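You operate a simulated robot arm through the tools that you are given. There is no shell and no other tool.

You run a simulated robot arm. Do the job below in one go: nothing can be reset, and whatever is moved stays where it is left.

TASK
Zero the counter and wind 3 metres on to the orange spindle's core.
Fine: reel and core stay on the winder, the green knob at GRIP, the black arm swung over to the core.

The check looks at the end state, three seconds after you hand in, the way a careful person would. Anything else that was tipped, shoved, dropped, spilled or broken makes it a failure.

THE ROBOT
A 6-joint arm with a four-finger gripper, fixed in place. Base frame: the origin is at the foot of the arm, x ahead of it, y to its left, z up. Units: mm, degrees, N and s.
With the tool pointing down near the work surface it reaches from about 280 to 700 mm from the base axis. Its first joint turns from -166.0 to 166.0 degrees. Payload 3.43 kg.
The TCP is the grasp point between the finger pads, 30 mm short of the fingertips. In the tool frame z runs along the fingers and y along their closing line. Largest opening 120 mm; the body of the gripper starts 85 mm behind the TCP.
Orientation is told as [roll, pitch, yaw] about the base's x, y, z axes, in that order, counted from this pose: with the fingers straight down and closing along the base's y, the tool's x points along the base's -x, its y along +y and its z along -z.

THE INTERFACE
- The arm moves only by the tool jog_arm. Its argument "deltas" is a list of rows, each an object (a shift or turn left out is 0, a gripper value left out holds the last) with "fingers": the gripper command, from -1 (shut) to 1 (fully open), values between in proportion; "linear": the shift along the tool's x, y, z in units of 150 mm (1.0 is 150 mm), a list of three; "turn": the turn, a rotation vector about the tool's x, y, z in units of 60 degrees (1.0 is 60 degrees), a list of three. In form: [{"fingers": fingers, "linear": [tx, ty, tz], "turn": [rx, ry, rz]}, ...]. A call has 1 to 20 rows; each row is the pose to reach, as a shift and turn from the pose commanded when the call began, along the tool's axes at that moment. A call with a number of a shift or a turn outside -1 to 1 is refused whole. Each row takes 0.2 s and may step no farther than 50 mm and 8.6 degrees from the row before; otherwise, or with a gripper value out of range, the whole call is refused. Where a pose cannot be reached the arm comes as near as it can. A force on the tool above 40 N (or 10 N above the force at the start of the call, whichever is more), or a blocked arm, ends the call early, and 0.2 s more pass. Each finger halts on what it meets, pressing with about 26 N; the grip force reading is that of the motor and also rises with nothing between the fingers. The clock runs only during rows and for 0.2 s after the last one: add rows that repeat a pose to give the fingers time. The reply holds the time, the measured pose of the TCP, the force on the tool along the base axes, the opening and the grip force, in the units named above and with some noise, with the torque about the TCP (base axes, N m) and any sound that the robot's microphone picked up, and new pictures: "show" is both (left out), scene, wrist or none.
- Cameras (640 x 400 px; columns grow to the right, rows downward): "scene" is fixed at [49.6, 651.1, 1599.6]; the picture's right is [-0.86, -0.51, 0.00], its down [-0.28, 0.47, -0.83] and it looks along [0.43, -0.71, -0.55] (base axes); focal length 364 px, centre (320, 200). "wrist" rides on the gripper at [71, -17, -121] in the tool frame; the picture's right is [0.23, 0.97, 0.00], its down [-0.81, 0.19, -0.55] and it looks along [-0.54, 0.13, 0.83] (tool axes); focal length 275 px, centre (320, 200). There is no depth. A picture from a camera that has moved, and an enlarged one, comes with that camera's place and axes in the base frame and with its lens.
- lift_body(by): slides the trunk up (or, below 0, down) by that many mm; the arm rides with it, the base frame stays. It gives what a move gives, with no picture.
- inspect(camera, box): a new picture of the part [left, top, right, bottom] of that camera's present view, enlarged. It takes no simulated time.
- close_job(): hands the job in; it is judged then, once.

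Nothing tells you positions but the pictures and the camera data. Unless the task says otherwise, let go and move clear before handing in.

The tools are called after "Call:" as name(argument=value, ...) on one line, values as JSON. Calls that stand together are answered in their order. jog_arm: Moves the arm, as the interface text tells. Its arguments: {"type":"object","properties":{"deltas":{"type":"array","items":{"type":"object","properties":{"fingers":{"type":"number"},"linear":{"type":"array","items":{"type":"number"}},"turn":{"type":"array","items":{"type":"number"}}}}},"show":{"type":"string","enum":["both","scene","wrist","none"]}},"required":["deltas"]} The other tools are called the same way: lift_body (by) slides the trunk up or down; inspect (camera, box) takes an enlarged picture of a part of a camera's view; close_job () hands the job in.

At the start:

```text
t: 0.0
tcp_pos: [519.0, 87.6, 1253.4]
ee_rot: [-0.1, 0.0, -0.1]
wrist_force: [0.4, 0.6, -0.6]
ft_torque: [-0.02, -0.01, 0.04]
opening: 120.0
gripper_force: 0.1
trunk travel left (down, up): [-175.0, 265.0]
```

scene: 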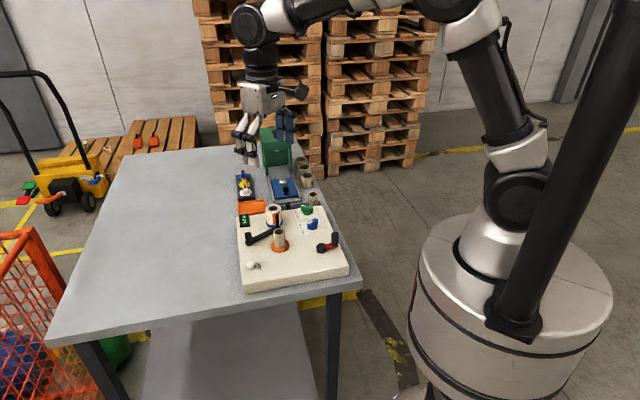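
wrist: 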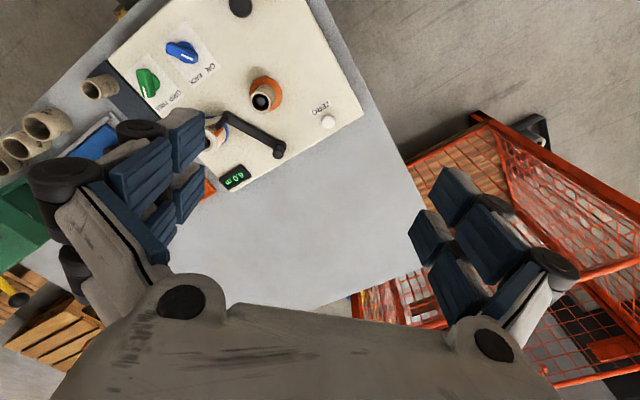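

I see a table with a cream winder: two spindles (one orange-collared), a black arm, green and blue knobs, a ZERO button, a crank with a red/black handle, and a display. I'll take enlarged pictures first.

Call:
inspect(camera="scene", box=[220, 160, 360, 300])

Call:
inspect(camera="wrist", box=[90, 0, 370, 200])

Call:
inspect(camera="scene", box=[230, 195, 300, 255])

Call:
inspect(camera="scene", box=[290, 195, 360, 255])

```text
2.86 times, centred on (290, 230) of scene
camera zoom: at [49.6, 651.1, 1599.6], right [-0.86, -0.51, 0.0], down [-0.28, 0.47, -0.83], along [0.43, -0.71, -0.55], focal length 1040 px, centre (406, 114)
```

zoom: 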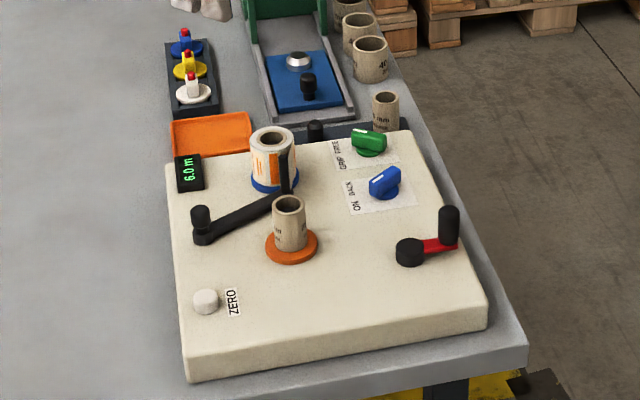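

```text
2.00 times, centred on (230, 100) of wrist
camera zoom: at [448.0, 68.7, 1374.9], right [-0.23, 0.97, 0.0], down [0.81, 0.19, 0.55], along [0.54, 0.13, -0.83], focal length 551 px, centre (500, 400)
```

zoom: 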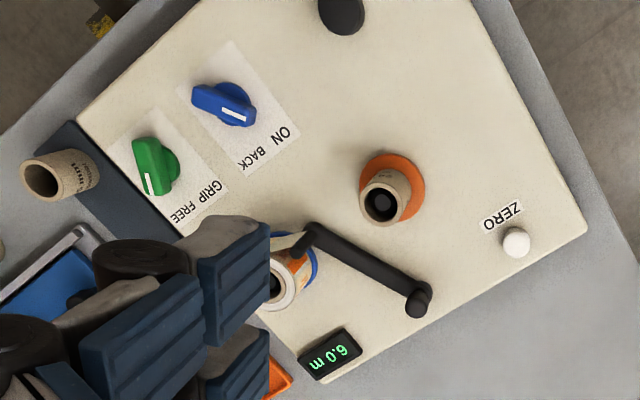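

```text
6.67 times, centred on (265, 225) of scene
camera zoom: at [49.6, 651.1, 1599.6], right [-0.86, -0.51, 0.0], down [-0.28, 0.47, -0.83], along [0.43, -0.71, -0.55], focal length 2428 px, centre (687, 33)
```

zoom: 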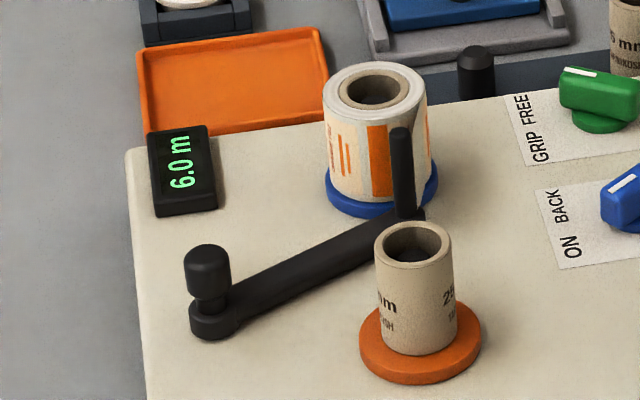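

```text
6.67 times, centred on (325, 225) of scene
camera zoom: at [49.6, 651.1, 1599.6], right [-0.86, -0.51, 0.0], down [-0.28, 0.47, -0.83], along [0.43, -0.71, -0.55], focal length 2428 px, centre (287, 33)
```

zoom: 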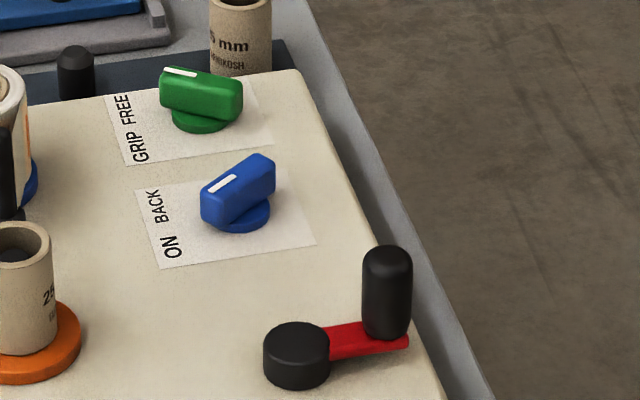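

The winder is a tilted-looking board around (590, -20) with its top near z 880. Green seems to point at FREE, blue at ON, and the counter reads 6.0 m. I'll move above the board for a closer look.

Call:
jog_arm(deltas=[{"fingers": 1, "linear": [-0.085, -0.163, 0.173]}, {"linear": [-0.17, -0.325, 0.345]}, {"linear": [-0.255, -0.488, 0.518]}, {"linear": [-0.34, -0.65, 0.69]}, {"linear": [-0.34, -0.65, 0.69]}])

```text
t: 1.2
tcp_pos: [567.6, -13.4, 1149.1]
ee_rot: [0.0, -0.1, -0.1]
wrist_force: [-0.3, -0.4, -0.4]
ft_torque: [-0.02, 0.0, 0.0]
opening: 120.0
gripper_force: 0.0
trunk travel left (down, up): [-175.0, 265.0]
camera wrist: at [496.5, -31.6, 1270.5], right [-0.23, 0.97, 0.0], down [0.81, 0.19, 0.55], along [0.54, 0.13, -0.83], focal length 275 px, centre (320, 200)
```

scene: 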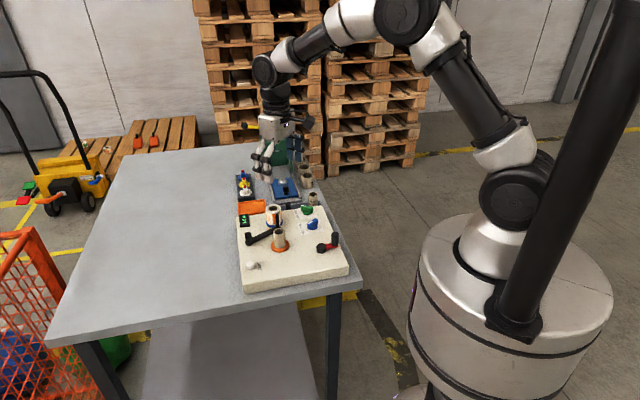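
wrist: 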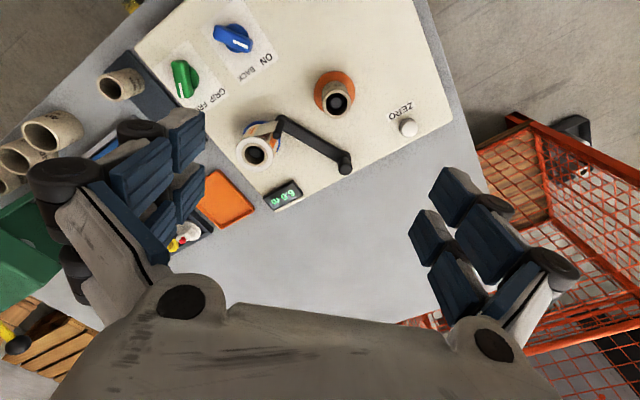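

Call:
inspect(camera="wrist", box=[220, 50, 380, 220])

Call:
inspect(camera="wrist", box=[140, 0, 300, 120])

```text
2.35 times, centred on (300, 135) of wrist
camera zoom: at [496.5, -31.6, 1270.5], right [-0.23, 0.97, 0.0], down [0.81, 0.19, 0.55], along [0.54, 0.13, -0.83], focal length 648 px, centre (367, 353)
```

zoom: 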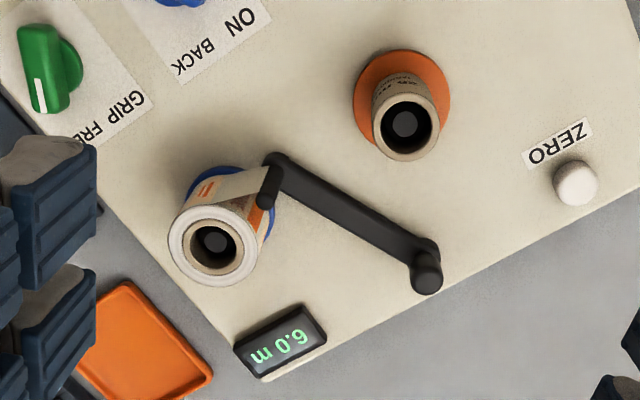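

```text
3.33 times, centred on (220, 60) of wrist
camera zoom: at [496.5, -31.6, 1270.5], right [-0.23, 0.97, 0.0], down [0.81, 0.19, 0.55], along [0.54, 0.13, -0.83], focal length 918 px, centre (653, 667)
```

zoom: 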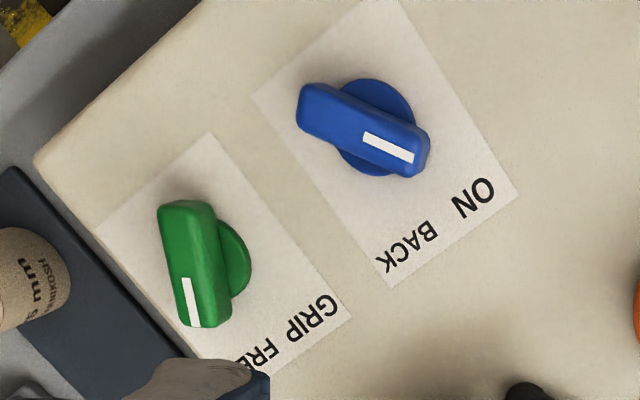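

The black arm appears to pivot under its cap at about (659, 45), with the post near (629, -57) by the reel and the core at (573, 6). I'll look at the crank and knobs from closer.

Call:
jog_arm(deltas=[{"linear": [0.227, -0.09, 0.164]}, {"linear": [0.453, -0.18, 0.327]}, {"linear": [0.453, -0.18, 0.327]}], show="wrist")

Call:
inspect(camera="wrist", box=[200, 0, 400, 125])

Call:
inspect(camera="wrist", box=[220, 80, 480, 240])

```text
t: 2.0
tcp_pos: [500.4, -38.2, 1099.4]
ee_rot: [0.0, -0.1, 0.0]
wrist_force: [-0.6, 0.4, 0.0]
ft_torque: [-0.02, 0.02, 0.01]
opening: 120.1
gripper_force: 0.2
trunk travel left (down, up): [-175.0, 265.0]
camera wrist: at [429.5, -57.0, 1220.2], right [-0.23, 0.97, 0.0], down [0.81, 0.19, 0.55], along [0.54, 0.13, -0.83], focal length 275 px, centre (320, 200)
```

wrist: 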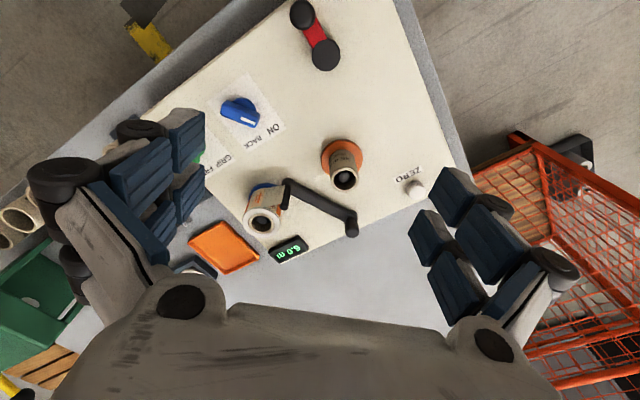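

```text
3.20 times, centred on (300, 62) of wrist
camera zoom: at [429.5, -57.0, 1220.2], right [-0.23, 0.97, 0.0], down [0.81, 0.19, 0.55], along [0.54, 0.13, -0.83], focal length 881 px, centre (384, 640)
```

zoom: 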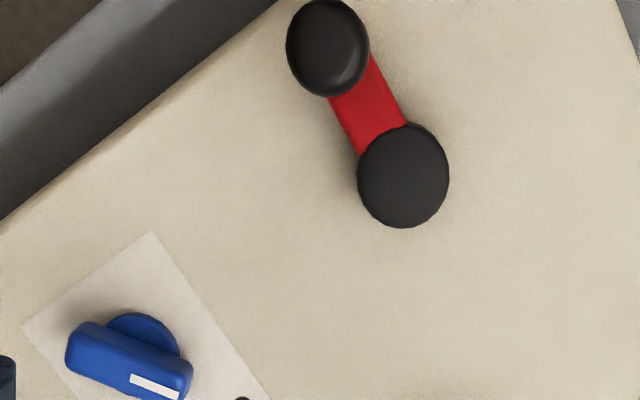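

```text
2.46 times, centred on (350, 160) of wrist
camera zoom: at [429.5, -57.0, 1220.2], right [-0.23, 0.97, 0.0], down [0.81, 0.19, 0.55], along [0.54, 0.13, -0.83], focal length 678 px, centre (246, 298)
```

zoom: 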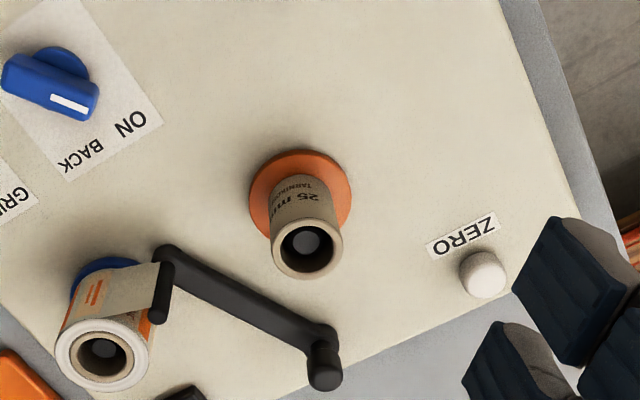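

The crank hub is near (461, -43) with its handle near (430, -71), and the green knob's bar is at about (596, -179). Next I go above the green knob with narrowed fingers.

Call:
jog_arm(deltas=[{"fingers": -0.3, "linear": [-0.159, -0.235, 0.082]}, {"linear": [-0.319, -0.47, 0.165]}, {"linear": [-0.478, -0.704, 0.247]}, {"linear": [-0.637, -0.939, 0.329]}, {"linear": [-0.637, -0.939, 0.329]}, {"linear": [-0.637, -0.939, 0.329]}], show="wrist")

Call:
inspect(camera="wrist", box=[240, 50, 400, 150])

```text
t: 3.4
tcp_pos: [598.1, -179.9, 1050.5]
ee_rot: [0.0, 0.1, 0.0]
wrist_force: [0.6, 0.1, -0.7]
ft_torque: [0.03, 0.02, -0.02]
opening: 41.8
gripper_force: 0.0
trunk travel left (down, up): [-175.0, 265.0]
camera wrist: at [527.9, -198.2, 1172.6], right [-0.23, 0.97, 0.0], down [0.81, 0.19, 0.55], along [0.54, 0.13, -0.83], focal length 275 px, centre (320, 200)
```

wrist: 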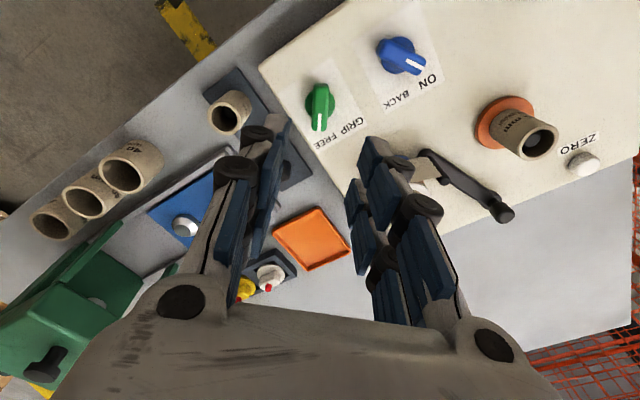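

```text
4.00 times, centred on (320, 100) of wrist
camera zoom: at [527.9, -198.2, 1172.6], right [-0.23, 0.97, 0.0], down [0.81, 0.19, 0.55], along [0.54, 0.13, -0.83], focal length 1101 px, centre (320, 600)
```

zoom: 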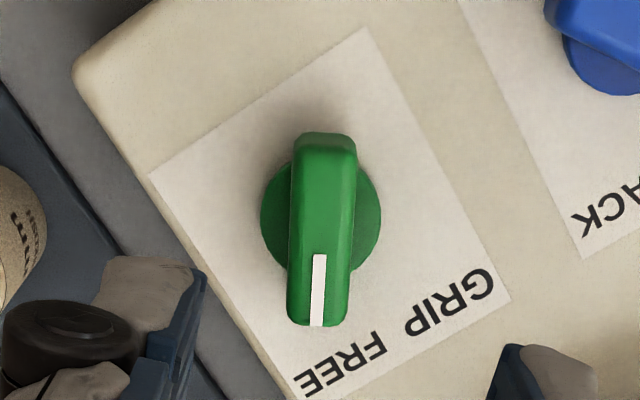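

I am right above the green knob: its bar is centred near (597, -181.5), about 11° off +x and pointing at FREE. I turn the tool to match and descend over it.

Call:
jog_arm(deltas=[{"fingers": -0.3, "linear": [0, -0.01, 0.2], "turn": [0, 0, -0.09]}, {"linear": [-0.005, -0.01, 0.45], "turn": [0, 0, -0.175]}, {"linear": [-0.005, -0.01, 0.65], "turn": [0, 0, -0.175]}, {"linear": [-0.005, -0.01, 0.65], "turn": [0, 0, -0.175]}], show="wrist")

Call:
inspect(camera="wrist", box=[240, 100, 400, 200])

Call:
inspect(camera="scene", box=[260, 160, 360, 230])

```text
t: 4.4
tcp_pos: [598.8, -180.5, 956.2]
ee_rot: [0.0, 0.0, 10.6]
wrist_force: [0.3, -0.3, -0.5]
ft_torque: [-0.02, 0.0, 0.01]
opening: 42.0
gripper_force: 0.1
trunk travel left (down, up): [-175.0, 265.0]
camera wrist: at [532.2, -211.0, 1077.0], right [-0.4, 0.91, 0.0], down [0.76, 0.34, 0.55], along [0.51, 0.22, -0.83], focal length 275 px, centre (320, 200)
```

wrist: 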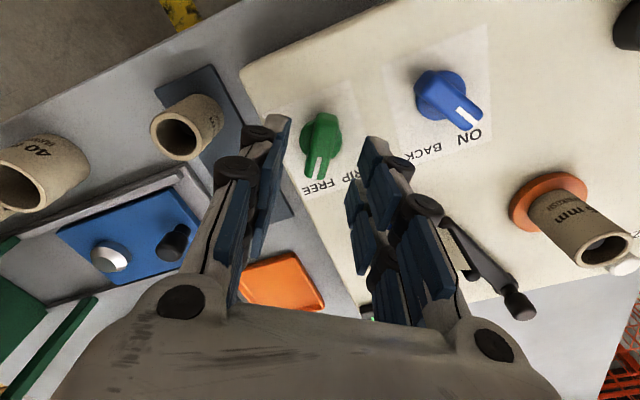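

```text
4.00 times, centred on (320, 150) of wrist
camera zoom: at [532.2, -211.0, 1077.0], right [-0.4, 0.91, 0.0], down [0.76, 0.34, 0.55], along [0.51, 0.22, -0.83], focal length 1101 px, centre (320, 400)
```

zoom: 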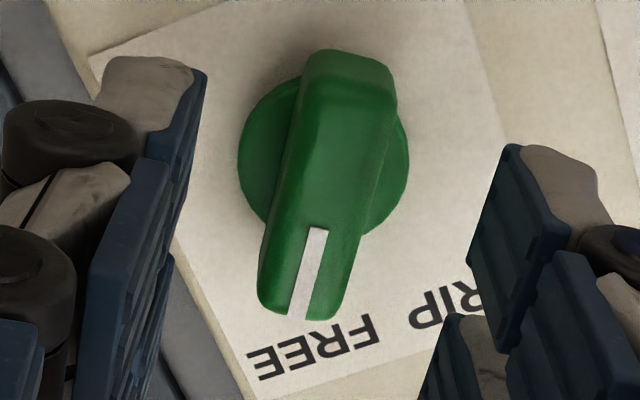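

```text
5.71 times, centred on (310, 195) of scene
camera zoom: at [49.6, 651.1, 1599.6], right [-0.86, -0.51, 0.0], down [-0.28, 0.47, -0.83], along [0.43, -0.71, -0.55], focal length 2081 px, centre (377, 229)
```

zoom: 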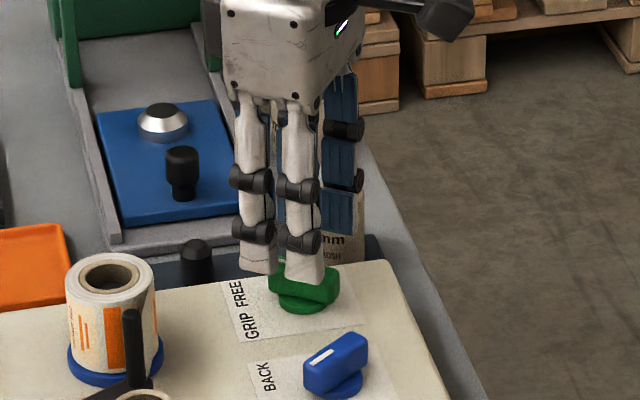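

The fingers straddle the bar cleanly. I go down the last 31 mm and close on it.

Call:
jog_arm(deltas=[{"fingers": -0.3, "linear": [0.01, 0, 0.1], "turn": [0, 0, -0.03]}, {"linear": [0.01, 0, 0.205], "turn": [0, 0, -0.06]}, {"fingers": -1, "linear": [0.01, 0, 0.205], "turn": [0, 0, -0.06]}, {"linear": [0.01, 0, 0.205], "turn": [0, 0, -0.06]}, {"linear": [0.01, 0, 0.205], "turn": [0, 0, -0.06]}], show="wrist")

Call:
inspect(camera="wrist", box=[240, 100, 400, 200])

```text
t: 5.6
tcp_pos: [598.3, -180.0, 924.5]
ee_rot: [-0.1, 0.0, 14.1]
wrist_force: [3.1, -5.0, 4.7]
ft_torque: [-0.21, 0.04, -0.06]
opening: 14.9
gripper_force: 32.2
trunk travel left (down, up): [-175.0, 265.0]
camera wrist: at [532.3, -215.1, 1045.8], right [-0.46, 0.89, 0.0], down [0.74, 0.38, 0.55], along [0.49, 0.25, -0.83], focal length 275 px, centre (320, 200)
```

wrist: 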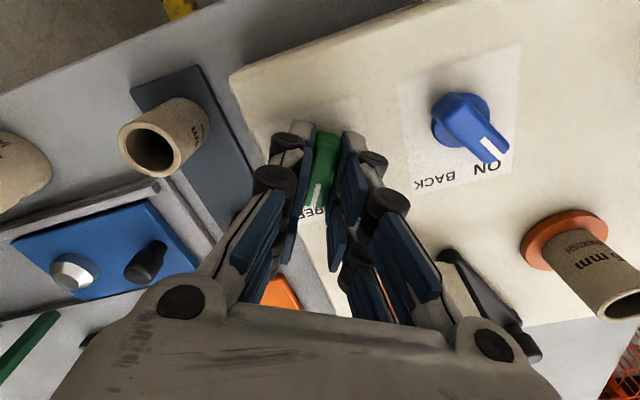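

```text
4.00 times, centred on (320, 150) of wrist
camera zoom: at [532.3, -215.1, 1045.8], right [-0.46, 0.89, 0.0], down [0.74, 0.38, 0.55], along [0.49, 0.25, -0.83], focal length 1101 px, centre (320, 400)
```

zoom: 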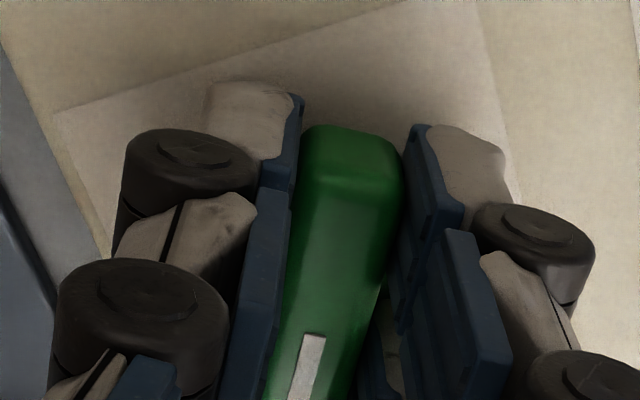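

Gripped at 14.9 mm. Now I turn the knob counter-clockwise toward GRIP by about 56°.

Call:
jog_arm(deltas=[{"fingers": -1, "turn": [0, 0, -0.117]}, {"turn": [0, 0, -0.233]}, {"turn": [0, 0, -0.35]}, {"turn": [0, 0, -0.467]}, {"turn": [0, 0, -0.583]}, {"turn": [0, 0, -0.7]}, {"turn": [0, 0, -0.817]}, {"turn": [0, 0, -0.933]}, {"turn": [0, 0, -0.933]}])

Call:
inspect(camera="wrist", box=[240, 100, 400, 200])

Call:
inspect(camera="scene", box=[260, 160, 360, 230])

```text
t: 7.6
tcp_pos: [597.4, -180.0, 925.7]
ee_rot: [-0.1, 0.0, 70.2]
wrist_force: [3.6, 3.4, 12.8]
ft_torque: [1.3, -0.45, 0.03]
opening: 14.8
gripper_force: 45.3
trunk travel left (down, up): [-175.0, 265.0]
camera wrist: at [589.2, -254.3, 1045.9], right [-0.99, 0.11, 0.0], down [0.09, 0.83, 0.55], along [0.06, 0.55, -0.83], focal length 275 px, centre (320, 200)
```

scene: 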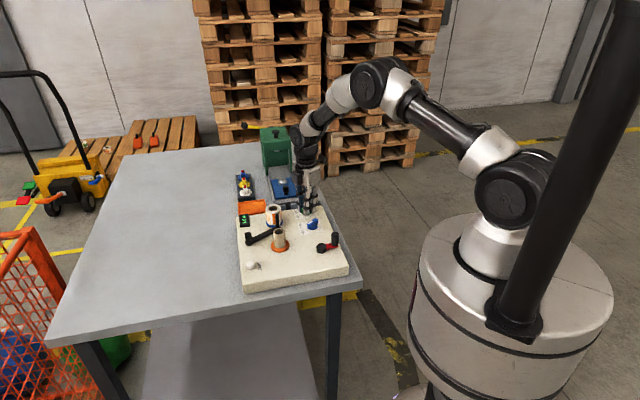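
wrist: 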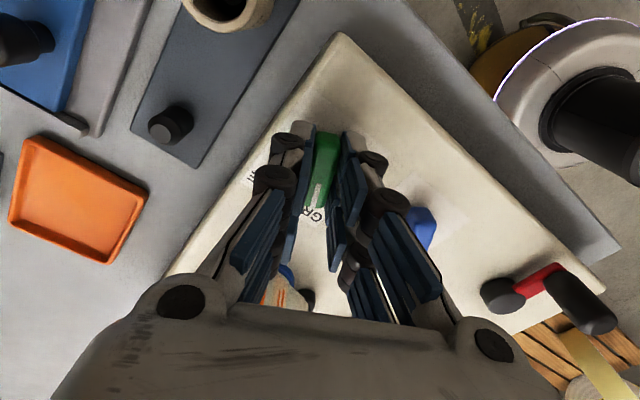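

```text
4.00 times, centred on (320, 150) of wrist
camera zoom: at [589.2, -254.3, 1045.9], right [-0.99, 0.11, 0.0], down [0.09, 0.83, 0.55], along [0.06, 0.55, -0.83], focal length 1101 px, centre (320, 400)
```

zoom: 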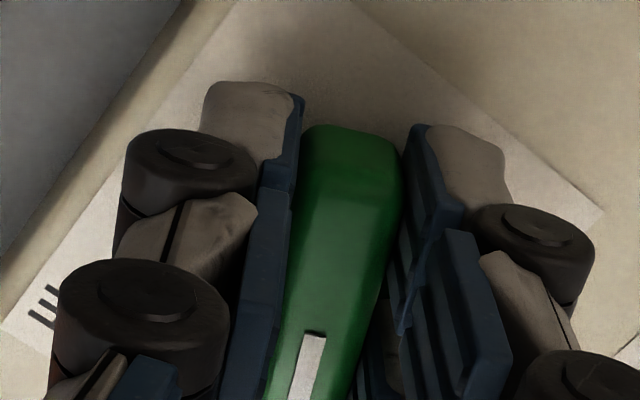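

```text
5.71 times, centred on (310, 195) of scene
camera zoom: at [49.6, 651.1, 1599.6], right [-0.86, -0.51, 0.0], down [-0.28, 0.47, -0.83], along [0.43, -0.71, -0.55], focal length 2081 px, centre (377, 229)
```

zoom: 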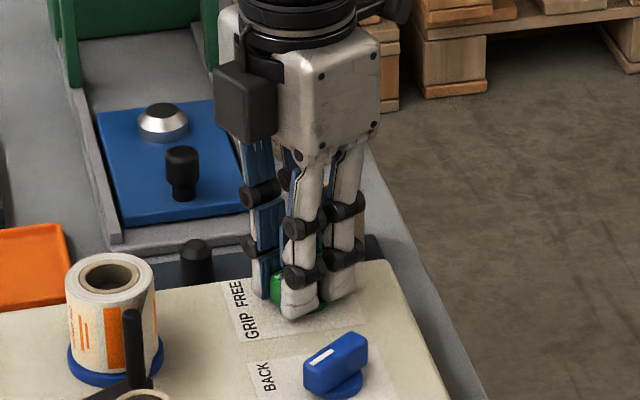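

The knob turned with the fingers to about 70°, with GRIP ahead. A few more degrees, watching the forces.

Call:
jog_arm(deltas=[{"fingers": -1, "turn": [0, 0, -0.05]}, {"turn": [0, 0, -0.1]}, {"turn": [0, 0, -0.1]}], show="none")

```text
t: 8.4
tcp_pos: [597.4, -180.1, 925.9]
ee_rot: [-0.1, -0.1, 76.1]
wrist_force: [9.2, 4.0, 15.8]
ft_torque: [0.97, -0.53, 0.08]
opening: 14.6
gripper_force: 45.2
trunk travel left (down, up): [-175.0, 265.0]
```

Call:
jog_arm(deltas=[{"fingers": -1, "turn": [0, 0, -0.05]}, {"turn": [0, 0, -0.07]}, {"turn": [0, 0, -0.07]}], show="none")

```text
t: 9.2
tcp_pos: [596.8, -179.4, 925.1]
ee_rot: [-0.1, 0.0, 80.3]
wrist_force: [10.5, 0.2, 15.1]
ft_torque: [0.24, -0.34, -0.55]
opening: 15.0
gripper_force: 44.8
trunk travel left (down, up): [-175.0, 265.0]
```

Torque about z has risen, so the knob is at its stop. I release it, rise and check where it points.

Call:
jog_arm(deltas=[{"fingers": -0.3}, {"fingers": -0.3}, {"fingers": -0.3, "linear": [0, 0, 0]}, {"linear": [0, 0, -0.2]}, {"linear": [0, 0, -0.5]}, {"linear": [0, 0, -0.8]}, {"linear": [0, 0, -0.8]}], show="wrist")

Call:
inspect(camera="wrist", box=[240, 50, 400, 150])

Call:
inspect(camera="scene", box=[230, 170, 350, 250])

```text
t: 10.8
tcp_pos: [598.6, -177.7, 1041.7]
ee_rot: [0.0, 0.0, 80.4]
wrist_force: [-0.2, 0.3, -0.9]
ft_torque: [-0.02, -0.03, 0.0]
opening: 42.0
gripper_force: 0.1
trunk travel left (down, up): [-175.0, 265.0]
camera wrist: at [604.2, -252.0, 1162.4], right [-1.0, -0.06, 0.0], down [-0.05, 0.83, 0.55], along [-0.04, 0.55, -0.83], focal length 275 px, centre (320, 200)
```

wrist: 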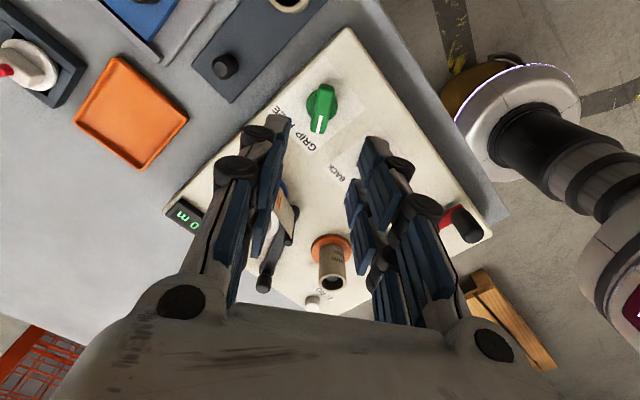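

```text
4.00 times, centred on (320, 100) of wrist
camera zoom: at [604.2, -252.0, 1162.4], right [-1.0, -0.06, 0.0], down [-0.05, 0.83, 0.55], along [-0.04, 0.55, -0.83], focal length 1101 px, centre (320, 600)
```

zoom: 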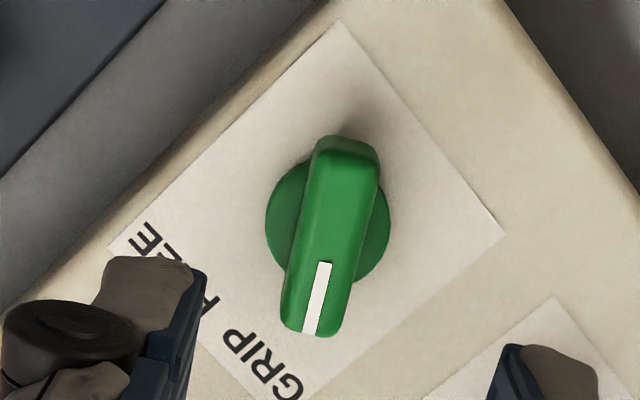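

```text
5.00 times, centred on (290, 210) of scene
camera zoom: at [49.6, 651.1, 1599.6], right [-0.86, -0.51, 0.0], down [-0.28, 0.47, -0.83], along [0.43, -0.71, -0.55], focal length 1821 px, centre (470, 150)
```

zoom: 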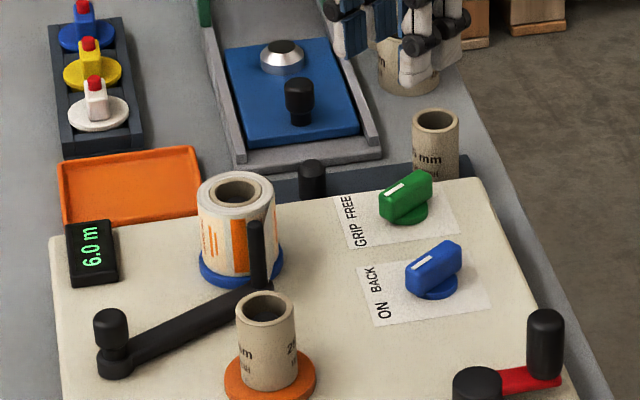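

The green knob now points at GRIP, parallel to the blue one at ON. Next I close the fingers and turn the wrist back, heading toward the far side of the black arm's bar.

Call:
jog_arm(deltas=[{"fingers": -1, "linear": [-0.1, -0.03, 0], "turn": [0, 0, 0.14]}, {"linear": [-0.2, -0.06, 0], "turn": [0, 0, 0.28]}, {"linear": [-0.3, -0.09, 0], "turn": [0, 0, 0.42]}, {"linear": [-0.4, -0.12, 0], "turn": [0, 0, 0.56]}, {"linear": [-0.5, -0.15, 0], "turn": [0, 0, 0.7]}, {"linear": [-0.6, -0.18, 0], "turn": [0, 0, 0.84]}, {"linear": [-0.713, -0.217, 0], "turn": [0, 0, 0.98]}, {"linear": [-0.713, -0.217, 0], "turn": [0, 0, 0.98]}], show="wrist")

```text
t: 12.6
tcp_pos: [647.3, -80.1, 1044.1]
ee_rot: [-0.1, 0.0, 21.3]
wrist_force: [0.2, -0.3, -0.2]
ft_torque: [0.0, -0.02, 0.0]
opening: 0.0
gripper_force: 25.8
trunk travel left (down, up): [-175.0, 265.0]
camera wrist: at [586.8, -123.0, 1164.5], right [-0.57, 0.82, 0.0], down [0.69, 0.47, 0.55], along [0.45, 0.31, -0.83], focal length 275 px, centre (320, 200)
```

wrist: 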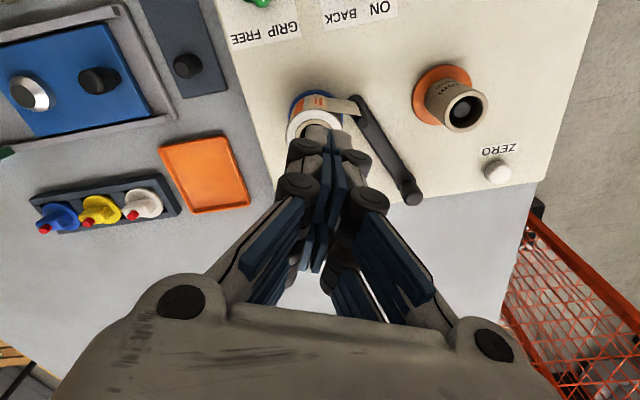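

Call:
jog_arm(deltas=[{"linear": [-0.06, 0.07, 0], "turn": [0, 0, 0.125]}, {"linear": [-0.12, 0.14, 0], "turn": [0, 0, 0.25]}, {"linear": [-0.18, 0.21, 0], "turn": [0, 0, 0.375]}, {"linear": [-0.24, 0.28, 0.1], "turn": [0, 0, 0.5]}, {"linear": [-0.289, 0.355, 0.2], "turn": [0, 0, 0.62]}, {"linear": [-0.289, 0.355, 0.4], "turn": [0, 0, 0.62]}, {"linear": [-0.289, 0.355, 0.4], "turn": [0, 0, 0.62]}])

Call:
inspect(camera="wrist", box=[220, 60, 420, 185])

Call:
inspect(camera="scene", box=[220, 170, 320, 250])

```text
t: 14.2
tcp_pos: [670.8, -15.3, 986.9]
ee_rot: [-0.2, 0.0, -15.8]
wrist_force: [0.0, 0.2, -0.2]
ft_torque: [-0.01, 0.01, 0.03]
opening: 0.0
gripper_force: 25.9
trunk travel left (down, up): [-175.0, 265.0]
camera wrist: at [597.0, -11.9, 1107.9], right [0.04, 1.0, 0.0], down [0.83, -0.04, 0.55], along [0.55, -0.02, -0.83], focal length 275 px, centre (320, 200)
```

scene: 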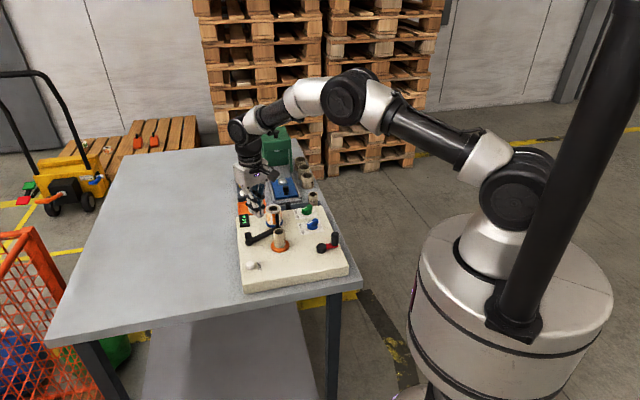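
wrist: 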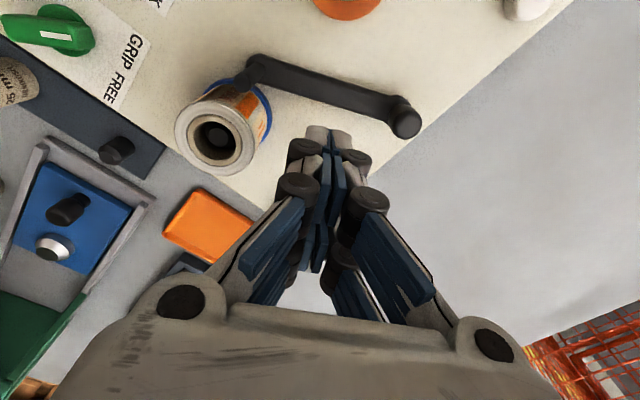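

```text
3.20 times, centred on (320, 122) of wrist
camera zoom: at [597.0, -11.9, 1107.9], right [0.04, 1.0, 0.0], down [0.83, -0.04, 0.55], along [0.55, -0.02, -0.83], focal length 881 px, centre (320, 448)
```

zoom: 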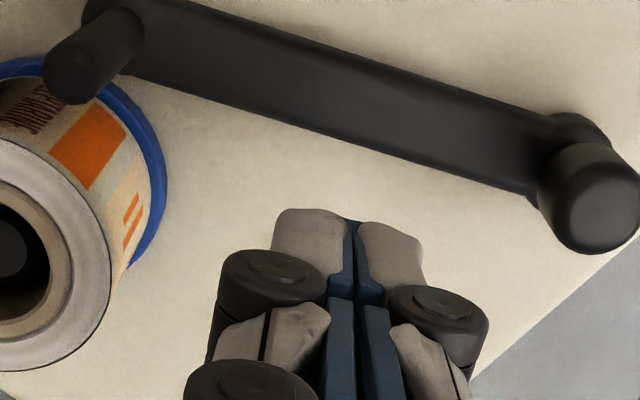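

```text
5.00 times, centred on (270, 210) of scene
camera zoom: at [49.6, 651.1, 1599.6], right [-0.86, -0.51, 0.0], down [-0.28, 0.47, -0.83], along [0.43, -0.71, -0.55], focal length 1821 px, centre (570, 150)
```

zoom: 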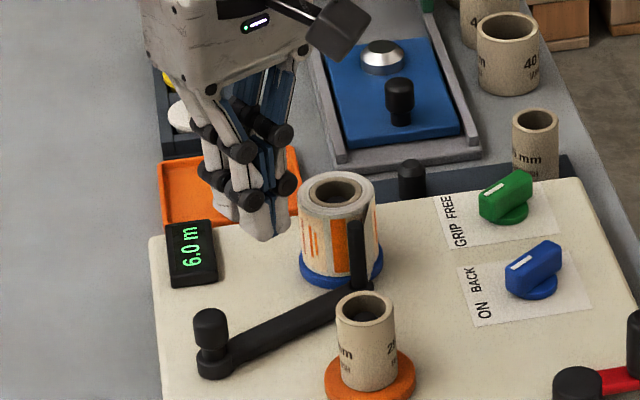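

The fingers are beside the bar with clearance on the reel side. I lower the closed tips to just above the board.

Call:
jog_arm(deltas=[{"fingers": -1, "linear": [0, 0, 0.15]}, {"linear": [0, 0, 0.3]}, {"linear": [0, 0, 0.4]}, {"linear": [0, 0, 0.447]}, {"linear": [0, 0, 0.447]}], show="wrist")

Call:
inspect(camera="wrist", box=[220, 60, 420, 185])

Call:
inspect(camera="scene", box=[220, 180, 300, 250])

```text
t: 15.2
tcp_pos: [668.3, -13.6, 929.5]
ee_rot: [0.3, -0.7, -15.7]
wrist_force: [-10.9, 1.0, 20.7]
ft_torque: [0.14, 0.73, 0.03]
opening: 6.1
gripper_force: 33.1
trunk travel left (down, up): [-175.0, 265.0]
stopped in row 4: the force on the tool passed its limit at 50 N (the readings are from after the stop); the commanded pose is now the measured one
camera wrist: at [595.1, -11.9, 1049.8], right [0.04, 1.0, 0.0], down [0.83, -0.03, 0.56], along [0.56, -0.02, -0.83], focal length 275 px, centre (320, 200)
```

wrist: 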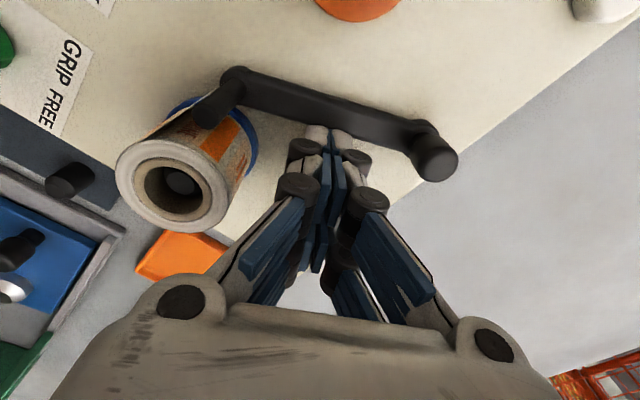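

```text
3.20 times, centred on (320, 122) of wrist
camera zoom: at [595.1, -11.9, 1049.8], right [0.04, 1.0, 0.0], down [0.83, -0.03, 0.56], along [0.56, -0.02, -0.83], focal length 881 px, centre (320, 448)
```

zoom: 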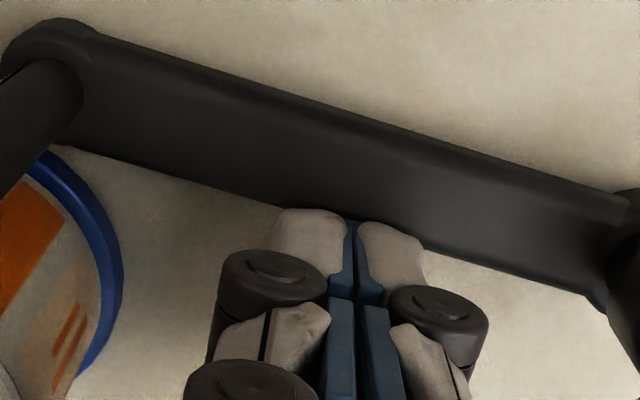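

```text
5.71 times, centred on (260, 215) of scene
camera zoom: at [49.6, 651.1, 1599.6], right [-0.86, -0.51, 0.0], down [-0.28, 0.47, -0.83], along [0.43, -0.71, -0.55], focal length 2081 px, centre (663, 114)
```

zoom: 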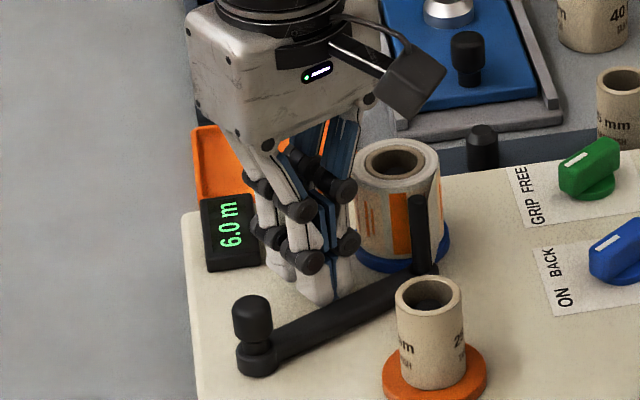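

The fingertips came down on the bar's top, because the front finger column sits about 15 mm ahead of the TCP and makes the tool about 48 mm wide. I lift, shift 16 mm further from the bar, and go down again.

Call:
jog_arm(deltas=[{"fingers": -1, "linear": [0, 0, -0.1]}, {"linear": [0, 0, -0.2]}, {"linear": [-0.1, 0.035, -0.2]}, {"linear": [-0.1, 0.035, -0.1]}, {"linear": [-0.1, 0.035, -0.02]}, {"linear": [-0.1, 0.035, 0.05]}, {"linear": [-0.1, 0.035, 0.05]}], show="wrist")

Call:
inspect(camera="wrist", box=[220, 60, 420, 185])

Call:
inspect(camera="scene", box=[220, 180, 300, 250])

```text
t: 16.8
tcp_pos: [689.3, -13.0, 918.0]
ee_rot: [0.2, -0.6, -15.6]
wrist_force: [0.4, -0.2, -1.0]
ft_torque: [0.0, 0.06, 0.0]
opening: 0.0
gripper_force: 33.5
trunk travel left (down, up): [-175.0, 265.0]
camera wrist: at [613.3, -10.6, 1038.2], right [0.04, 1.0, 0.0], down [0.83, -0.04, 0.56], along [0.56, -0.02, -0.83], focal length 275 px, centre (320, 200)
```

wrist: 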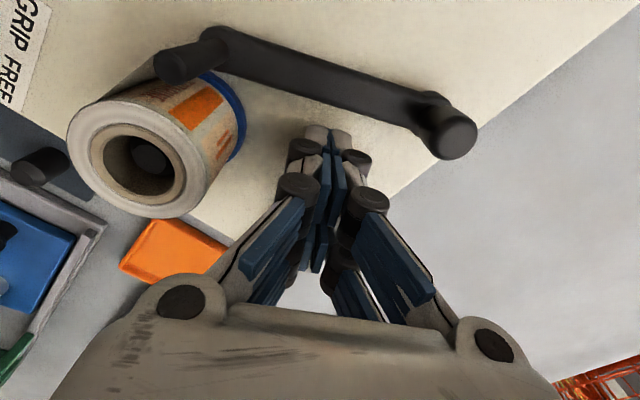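

```text
3.20 times, centred on (320, 122) of wrist
camera zoom: at [613.3, -10.6, 1038.2], right [0.04, 1.0, 0.0], down [0.83, -0.04, 0.56], along [0.56, -0.02, -0.83], focal length 881 px, centre (320, 448)
```

zoom: 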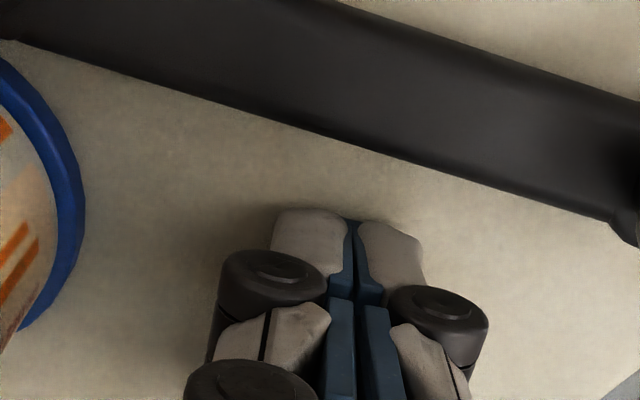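

```text
5.71 times, centred on (260, 215) of scene
camera zoom: at [49.6, 651.1, 1599.6], right [-0.86, -0.51, 0.0], down [-0.28, 0.47, -0.83], along [0.43, -0.71, -0.55], focal length 2081 px, centre (663, 114)
```

zoom: 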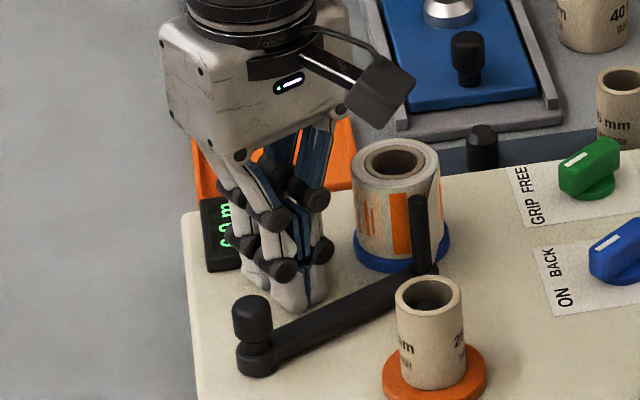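

Now the tips are beside the bar near board level with no contact force. I push the bar clockwise about its pivot toward the core, in small steps.

Call:
jog_arm(deltas=[{"fingers": -1, "linear": [0.04, 0, 0]}, {"linear": [0.078, 0, 0]}, {"linear": [0.1, -0.014, 0], "turn": [0, 0, 0.067]}, {"linear": [0.125, -0.028, 0], "turn": [0, 0, 0.133]}, {"linear": [0.15, -0.039, 0], "turn": [0, 0, 0.2]}, {"linear": [0.175, -0.049, 0], "turn": [0, 0, 0.267]}, {"linear": [0.175, -0.049, 0], "turn": [0, 0, 0.267]}], show="wrist")

Call:
inspect(camera="scene", box=[220, 180, 320, 250])

```text
t: 18.1
tcp_pos: [671.7, -13.6, 923.5]
ee_rot: [0.9, -2.1, -28.3]
wrist_force: [13.1, -3.7, -1.8]
ft_torque: [-0.1, -0.37, 0.08]
opening: 0.1
gripper_force: 33.8
trunk travel left (down, up): [-175.0, 265.0]
stopped in row 6: the force on the tool passed its limit at 42 N (the readings are from after the stop); the commanded pose is now the measured one
camera wrist: at [598.1, 4.3, 1041.1], right [0.26, 0.97, 0.01], down [0.78, -0.21, 0.59], along [0.57, -0.15, -0.81], focal length 275 px, centre (320, 200)
```

wrist: 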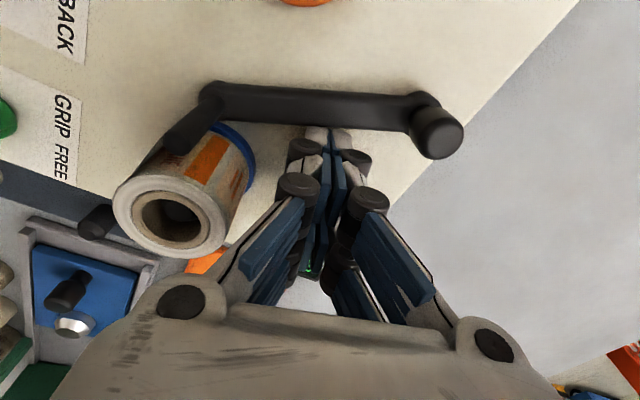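

```text
5.71 times, centred on (270, 215) of scene
camera zoom: at [49.6, 651.1, 1599.6], right [-0.86, -0.51, 0.0], down [-0.28, 0.47, -0.83], along [0.43, -0.71, -0.55], focal length 2081 px, centre (606, 114)
```

zoom: 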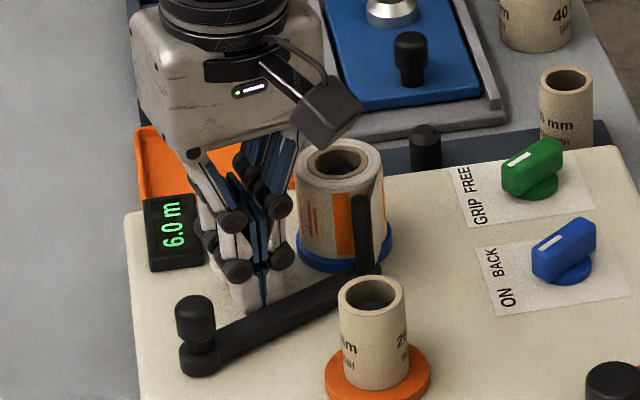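

The bar did not turn under about 42 N at that spot, so I need to understand its mechanism better before pushing harder. Let me look closely at both ends.

Call:
inspect(camera="wrist", box=[180, 60, 340, 160])

Call:
inspect(camera="wrist", box=[360, 70, 500, 180])

Call:
inspect(camera="scene", box=[240, 205, 290, 255])

```text
4.00 times, centred on (260, 110) of wrist
camera zoom: at [598.1, 4.3, 1041.1], right [0.26, 0.97, 0.01], down [0.78, -0.21, 0.59], along [0.57, -0.15, -0.81], focal length 1101 px, centre (560, 560)
```

zoom: 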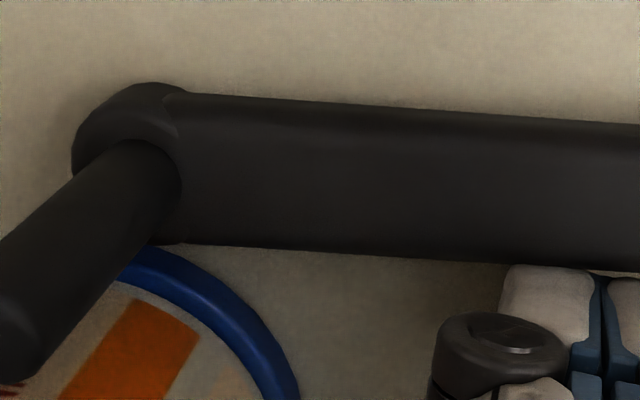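

```text
3.64 times, centred on (430, 125) of wrist
camera zoom: at [598.1, 4.3, 1041.1], right [0.26, 0.97, 0.01], down [0.78, -0.21, 0.59], along [0.57, -0.15, -0.81], focal length 1001 px, centre (-80, 473)
```

zoom: 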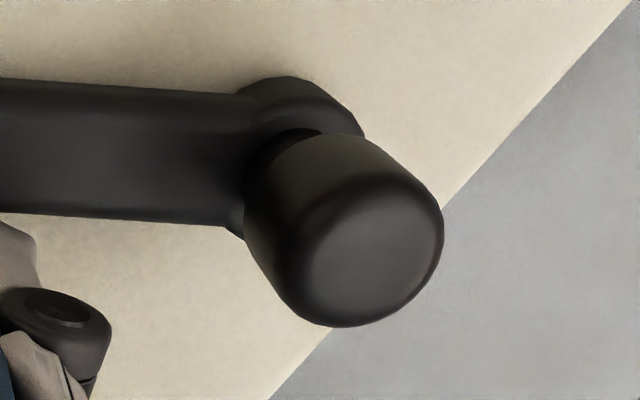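

```text
8.00 times, centred on (265, 230) of scene
camera zoom: at [49.6, 651.1, 1599.6], right [-0.86, -0.51, 0.0], down [-0.28, 0.47, -0.83], along [0.43, -0.71, -0.55], focal length 2913 px, centre (760, -40)
```

zoom: 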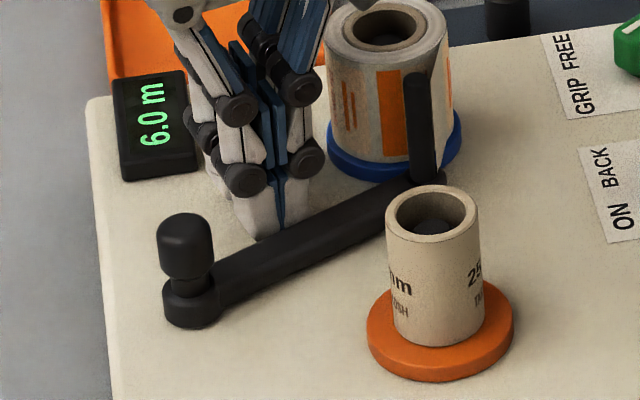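

The black knob on a neck at the near end looks like a handle to hold. I back off, rise, and position over that knob with fingers open to grip it.

Call:
jog_arm(deltas=[{"fingers": -1, "linear": [-0.1, 0, 0], "turn": [0.03, 0.024, 0]}, {"linear": [-0.1, 0, -0.2], "turn": [0.03, 0.024, 0]}, {"fingers": -0.25, "linear": [-0.05, 0.05, -0.45], "turn": [0.03, 0.024, 0]}, {"linear": [0.05, 0.15, -0.5], "turn": [0.03, 0.024, -0.07]}, {"linear": [0.16, 0.25, -0.5], "turn": [0.03, 0.024, -0.14]}, {"linear": [0.263, 0.304, -0.45], "turn": [0.03, 0.024, -0.2]}, {"linear": [0.263, 0.304, -0.45], "turn": [0.03, 0.024, -0.2]}])

Call:
inspect(camera="wrist", box=[220, 60, 420, 185])

Call:
inspect(camera="scene", box=[230, 190, 300, 250])

```text
t: 19.6
tcp_pos: [651.7, 44.1, 990.1]
ee_rot: [-1.2, -0.2, -16.4]
wrist_force: [0.3, -0.5, 0.7]
ft_torque: [0.03, 0.01, 0.02]
opening: 45.2
gripper_force: 0.1
trunk travel left (down, up): [-175.0, 265.0]
camera wrist: at [578.7, 49.8, 1110.4], right [0.05, 1.0, -0.02], down [0.83, -0.03, 0.55], along [0.55, -0.05, -0.83], focal length 275 px, centre (320, 200)
```

scene: 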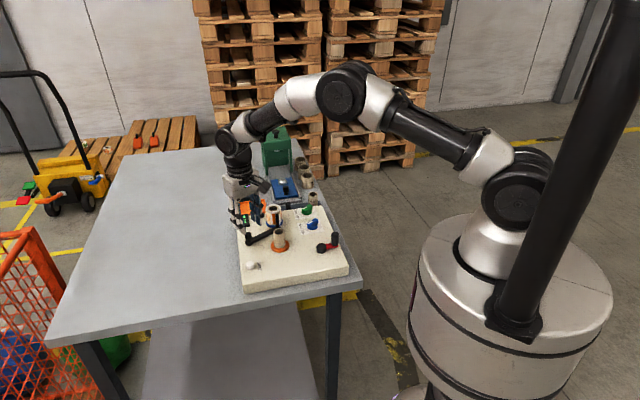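
wrist: 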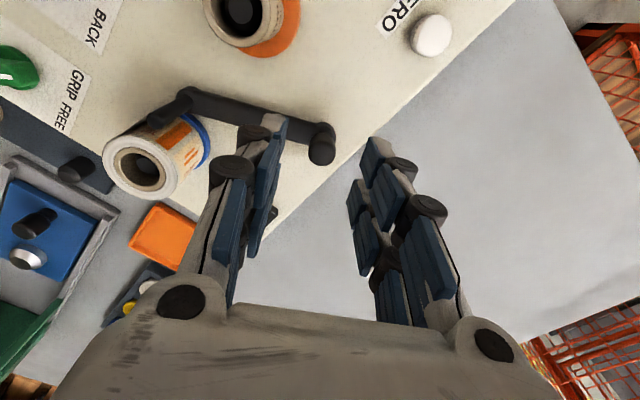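

```text
3.20 times, centred on (320, 122) of wrist
camera zoom: at [578.7, 49.8, 1110.4], right [0.05, 1.0, -0.02], down [0.83, -0.03, 0.55], along [0.55, -0.05, -0.83], focal length 881 px, centre (320, 448)
```

zoom: 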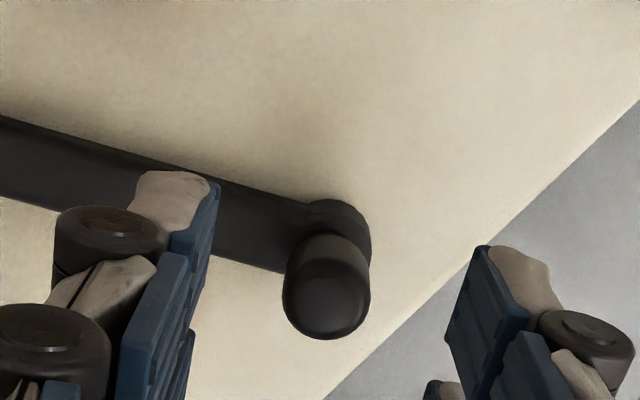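

```text
6.67 times, centred on (265, 220) of scene
camera zoom: at [49.6, 651.1, 1599.6], right [-0.86, -0.51, 0.0], down [-0.28, 0.47, -0.83], along [0.43, -0.71, -0.55], focal length 2428 px, centre (687, 67)
```

zoom: 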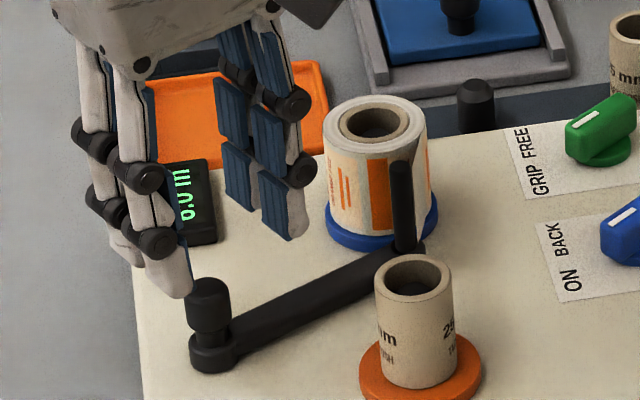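

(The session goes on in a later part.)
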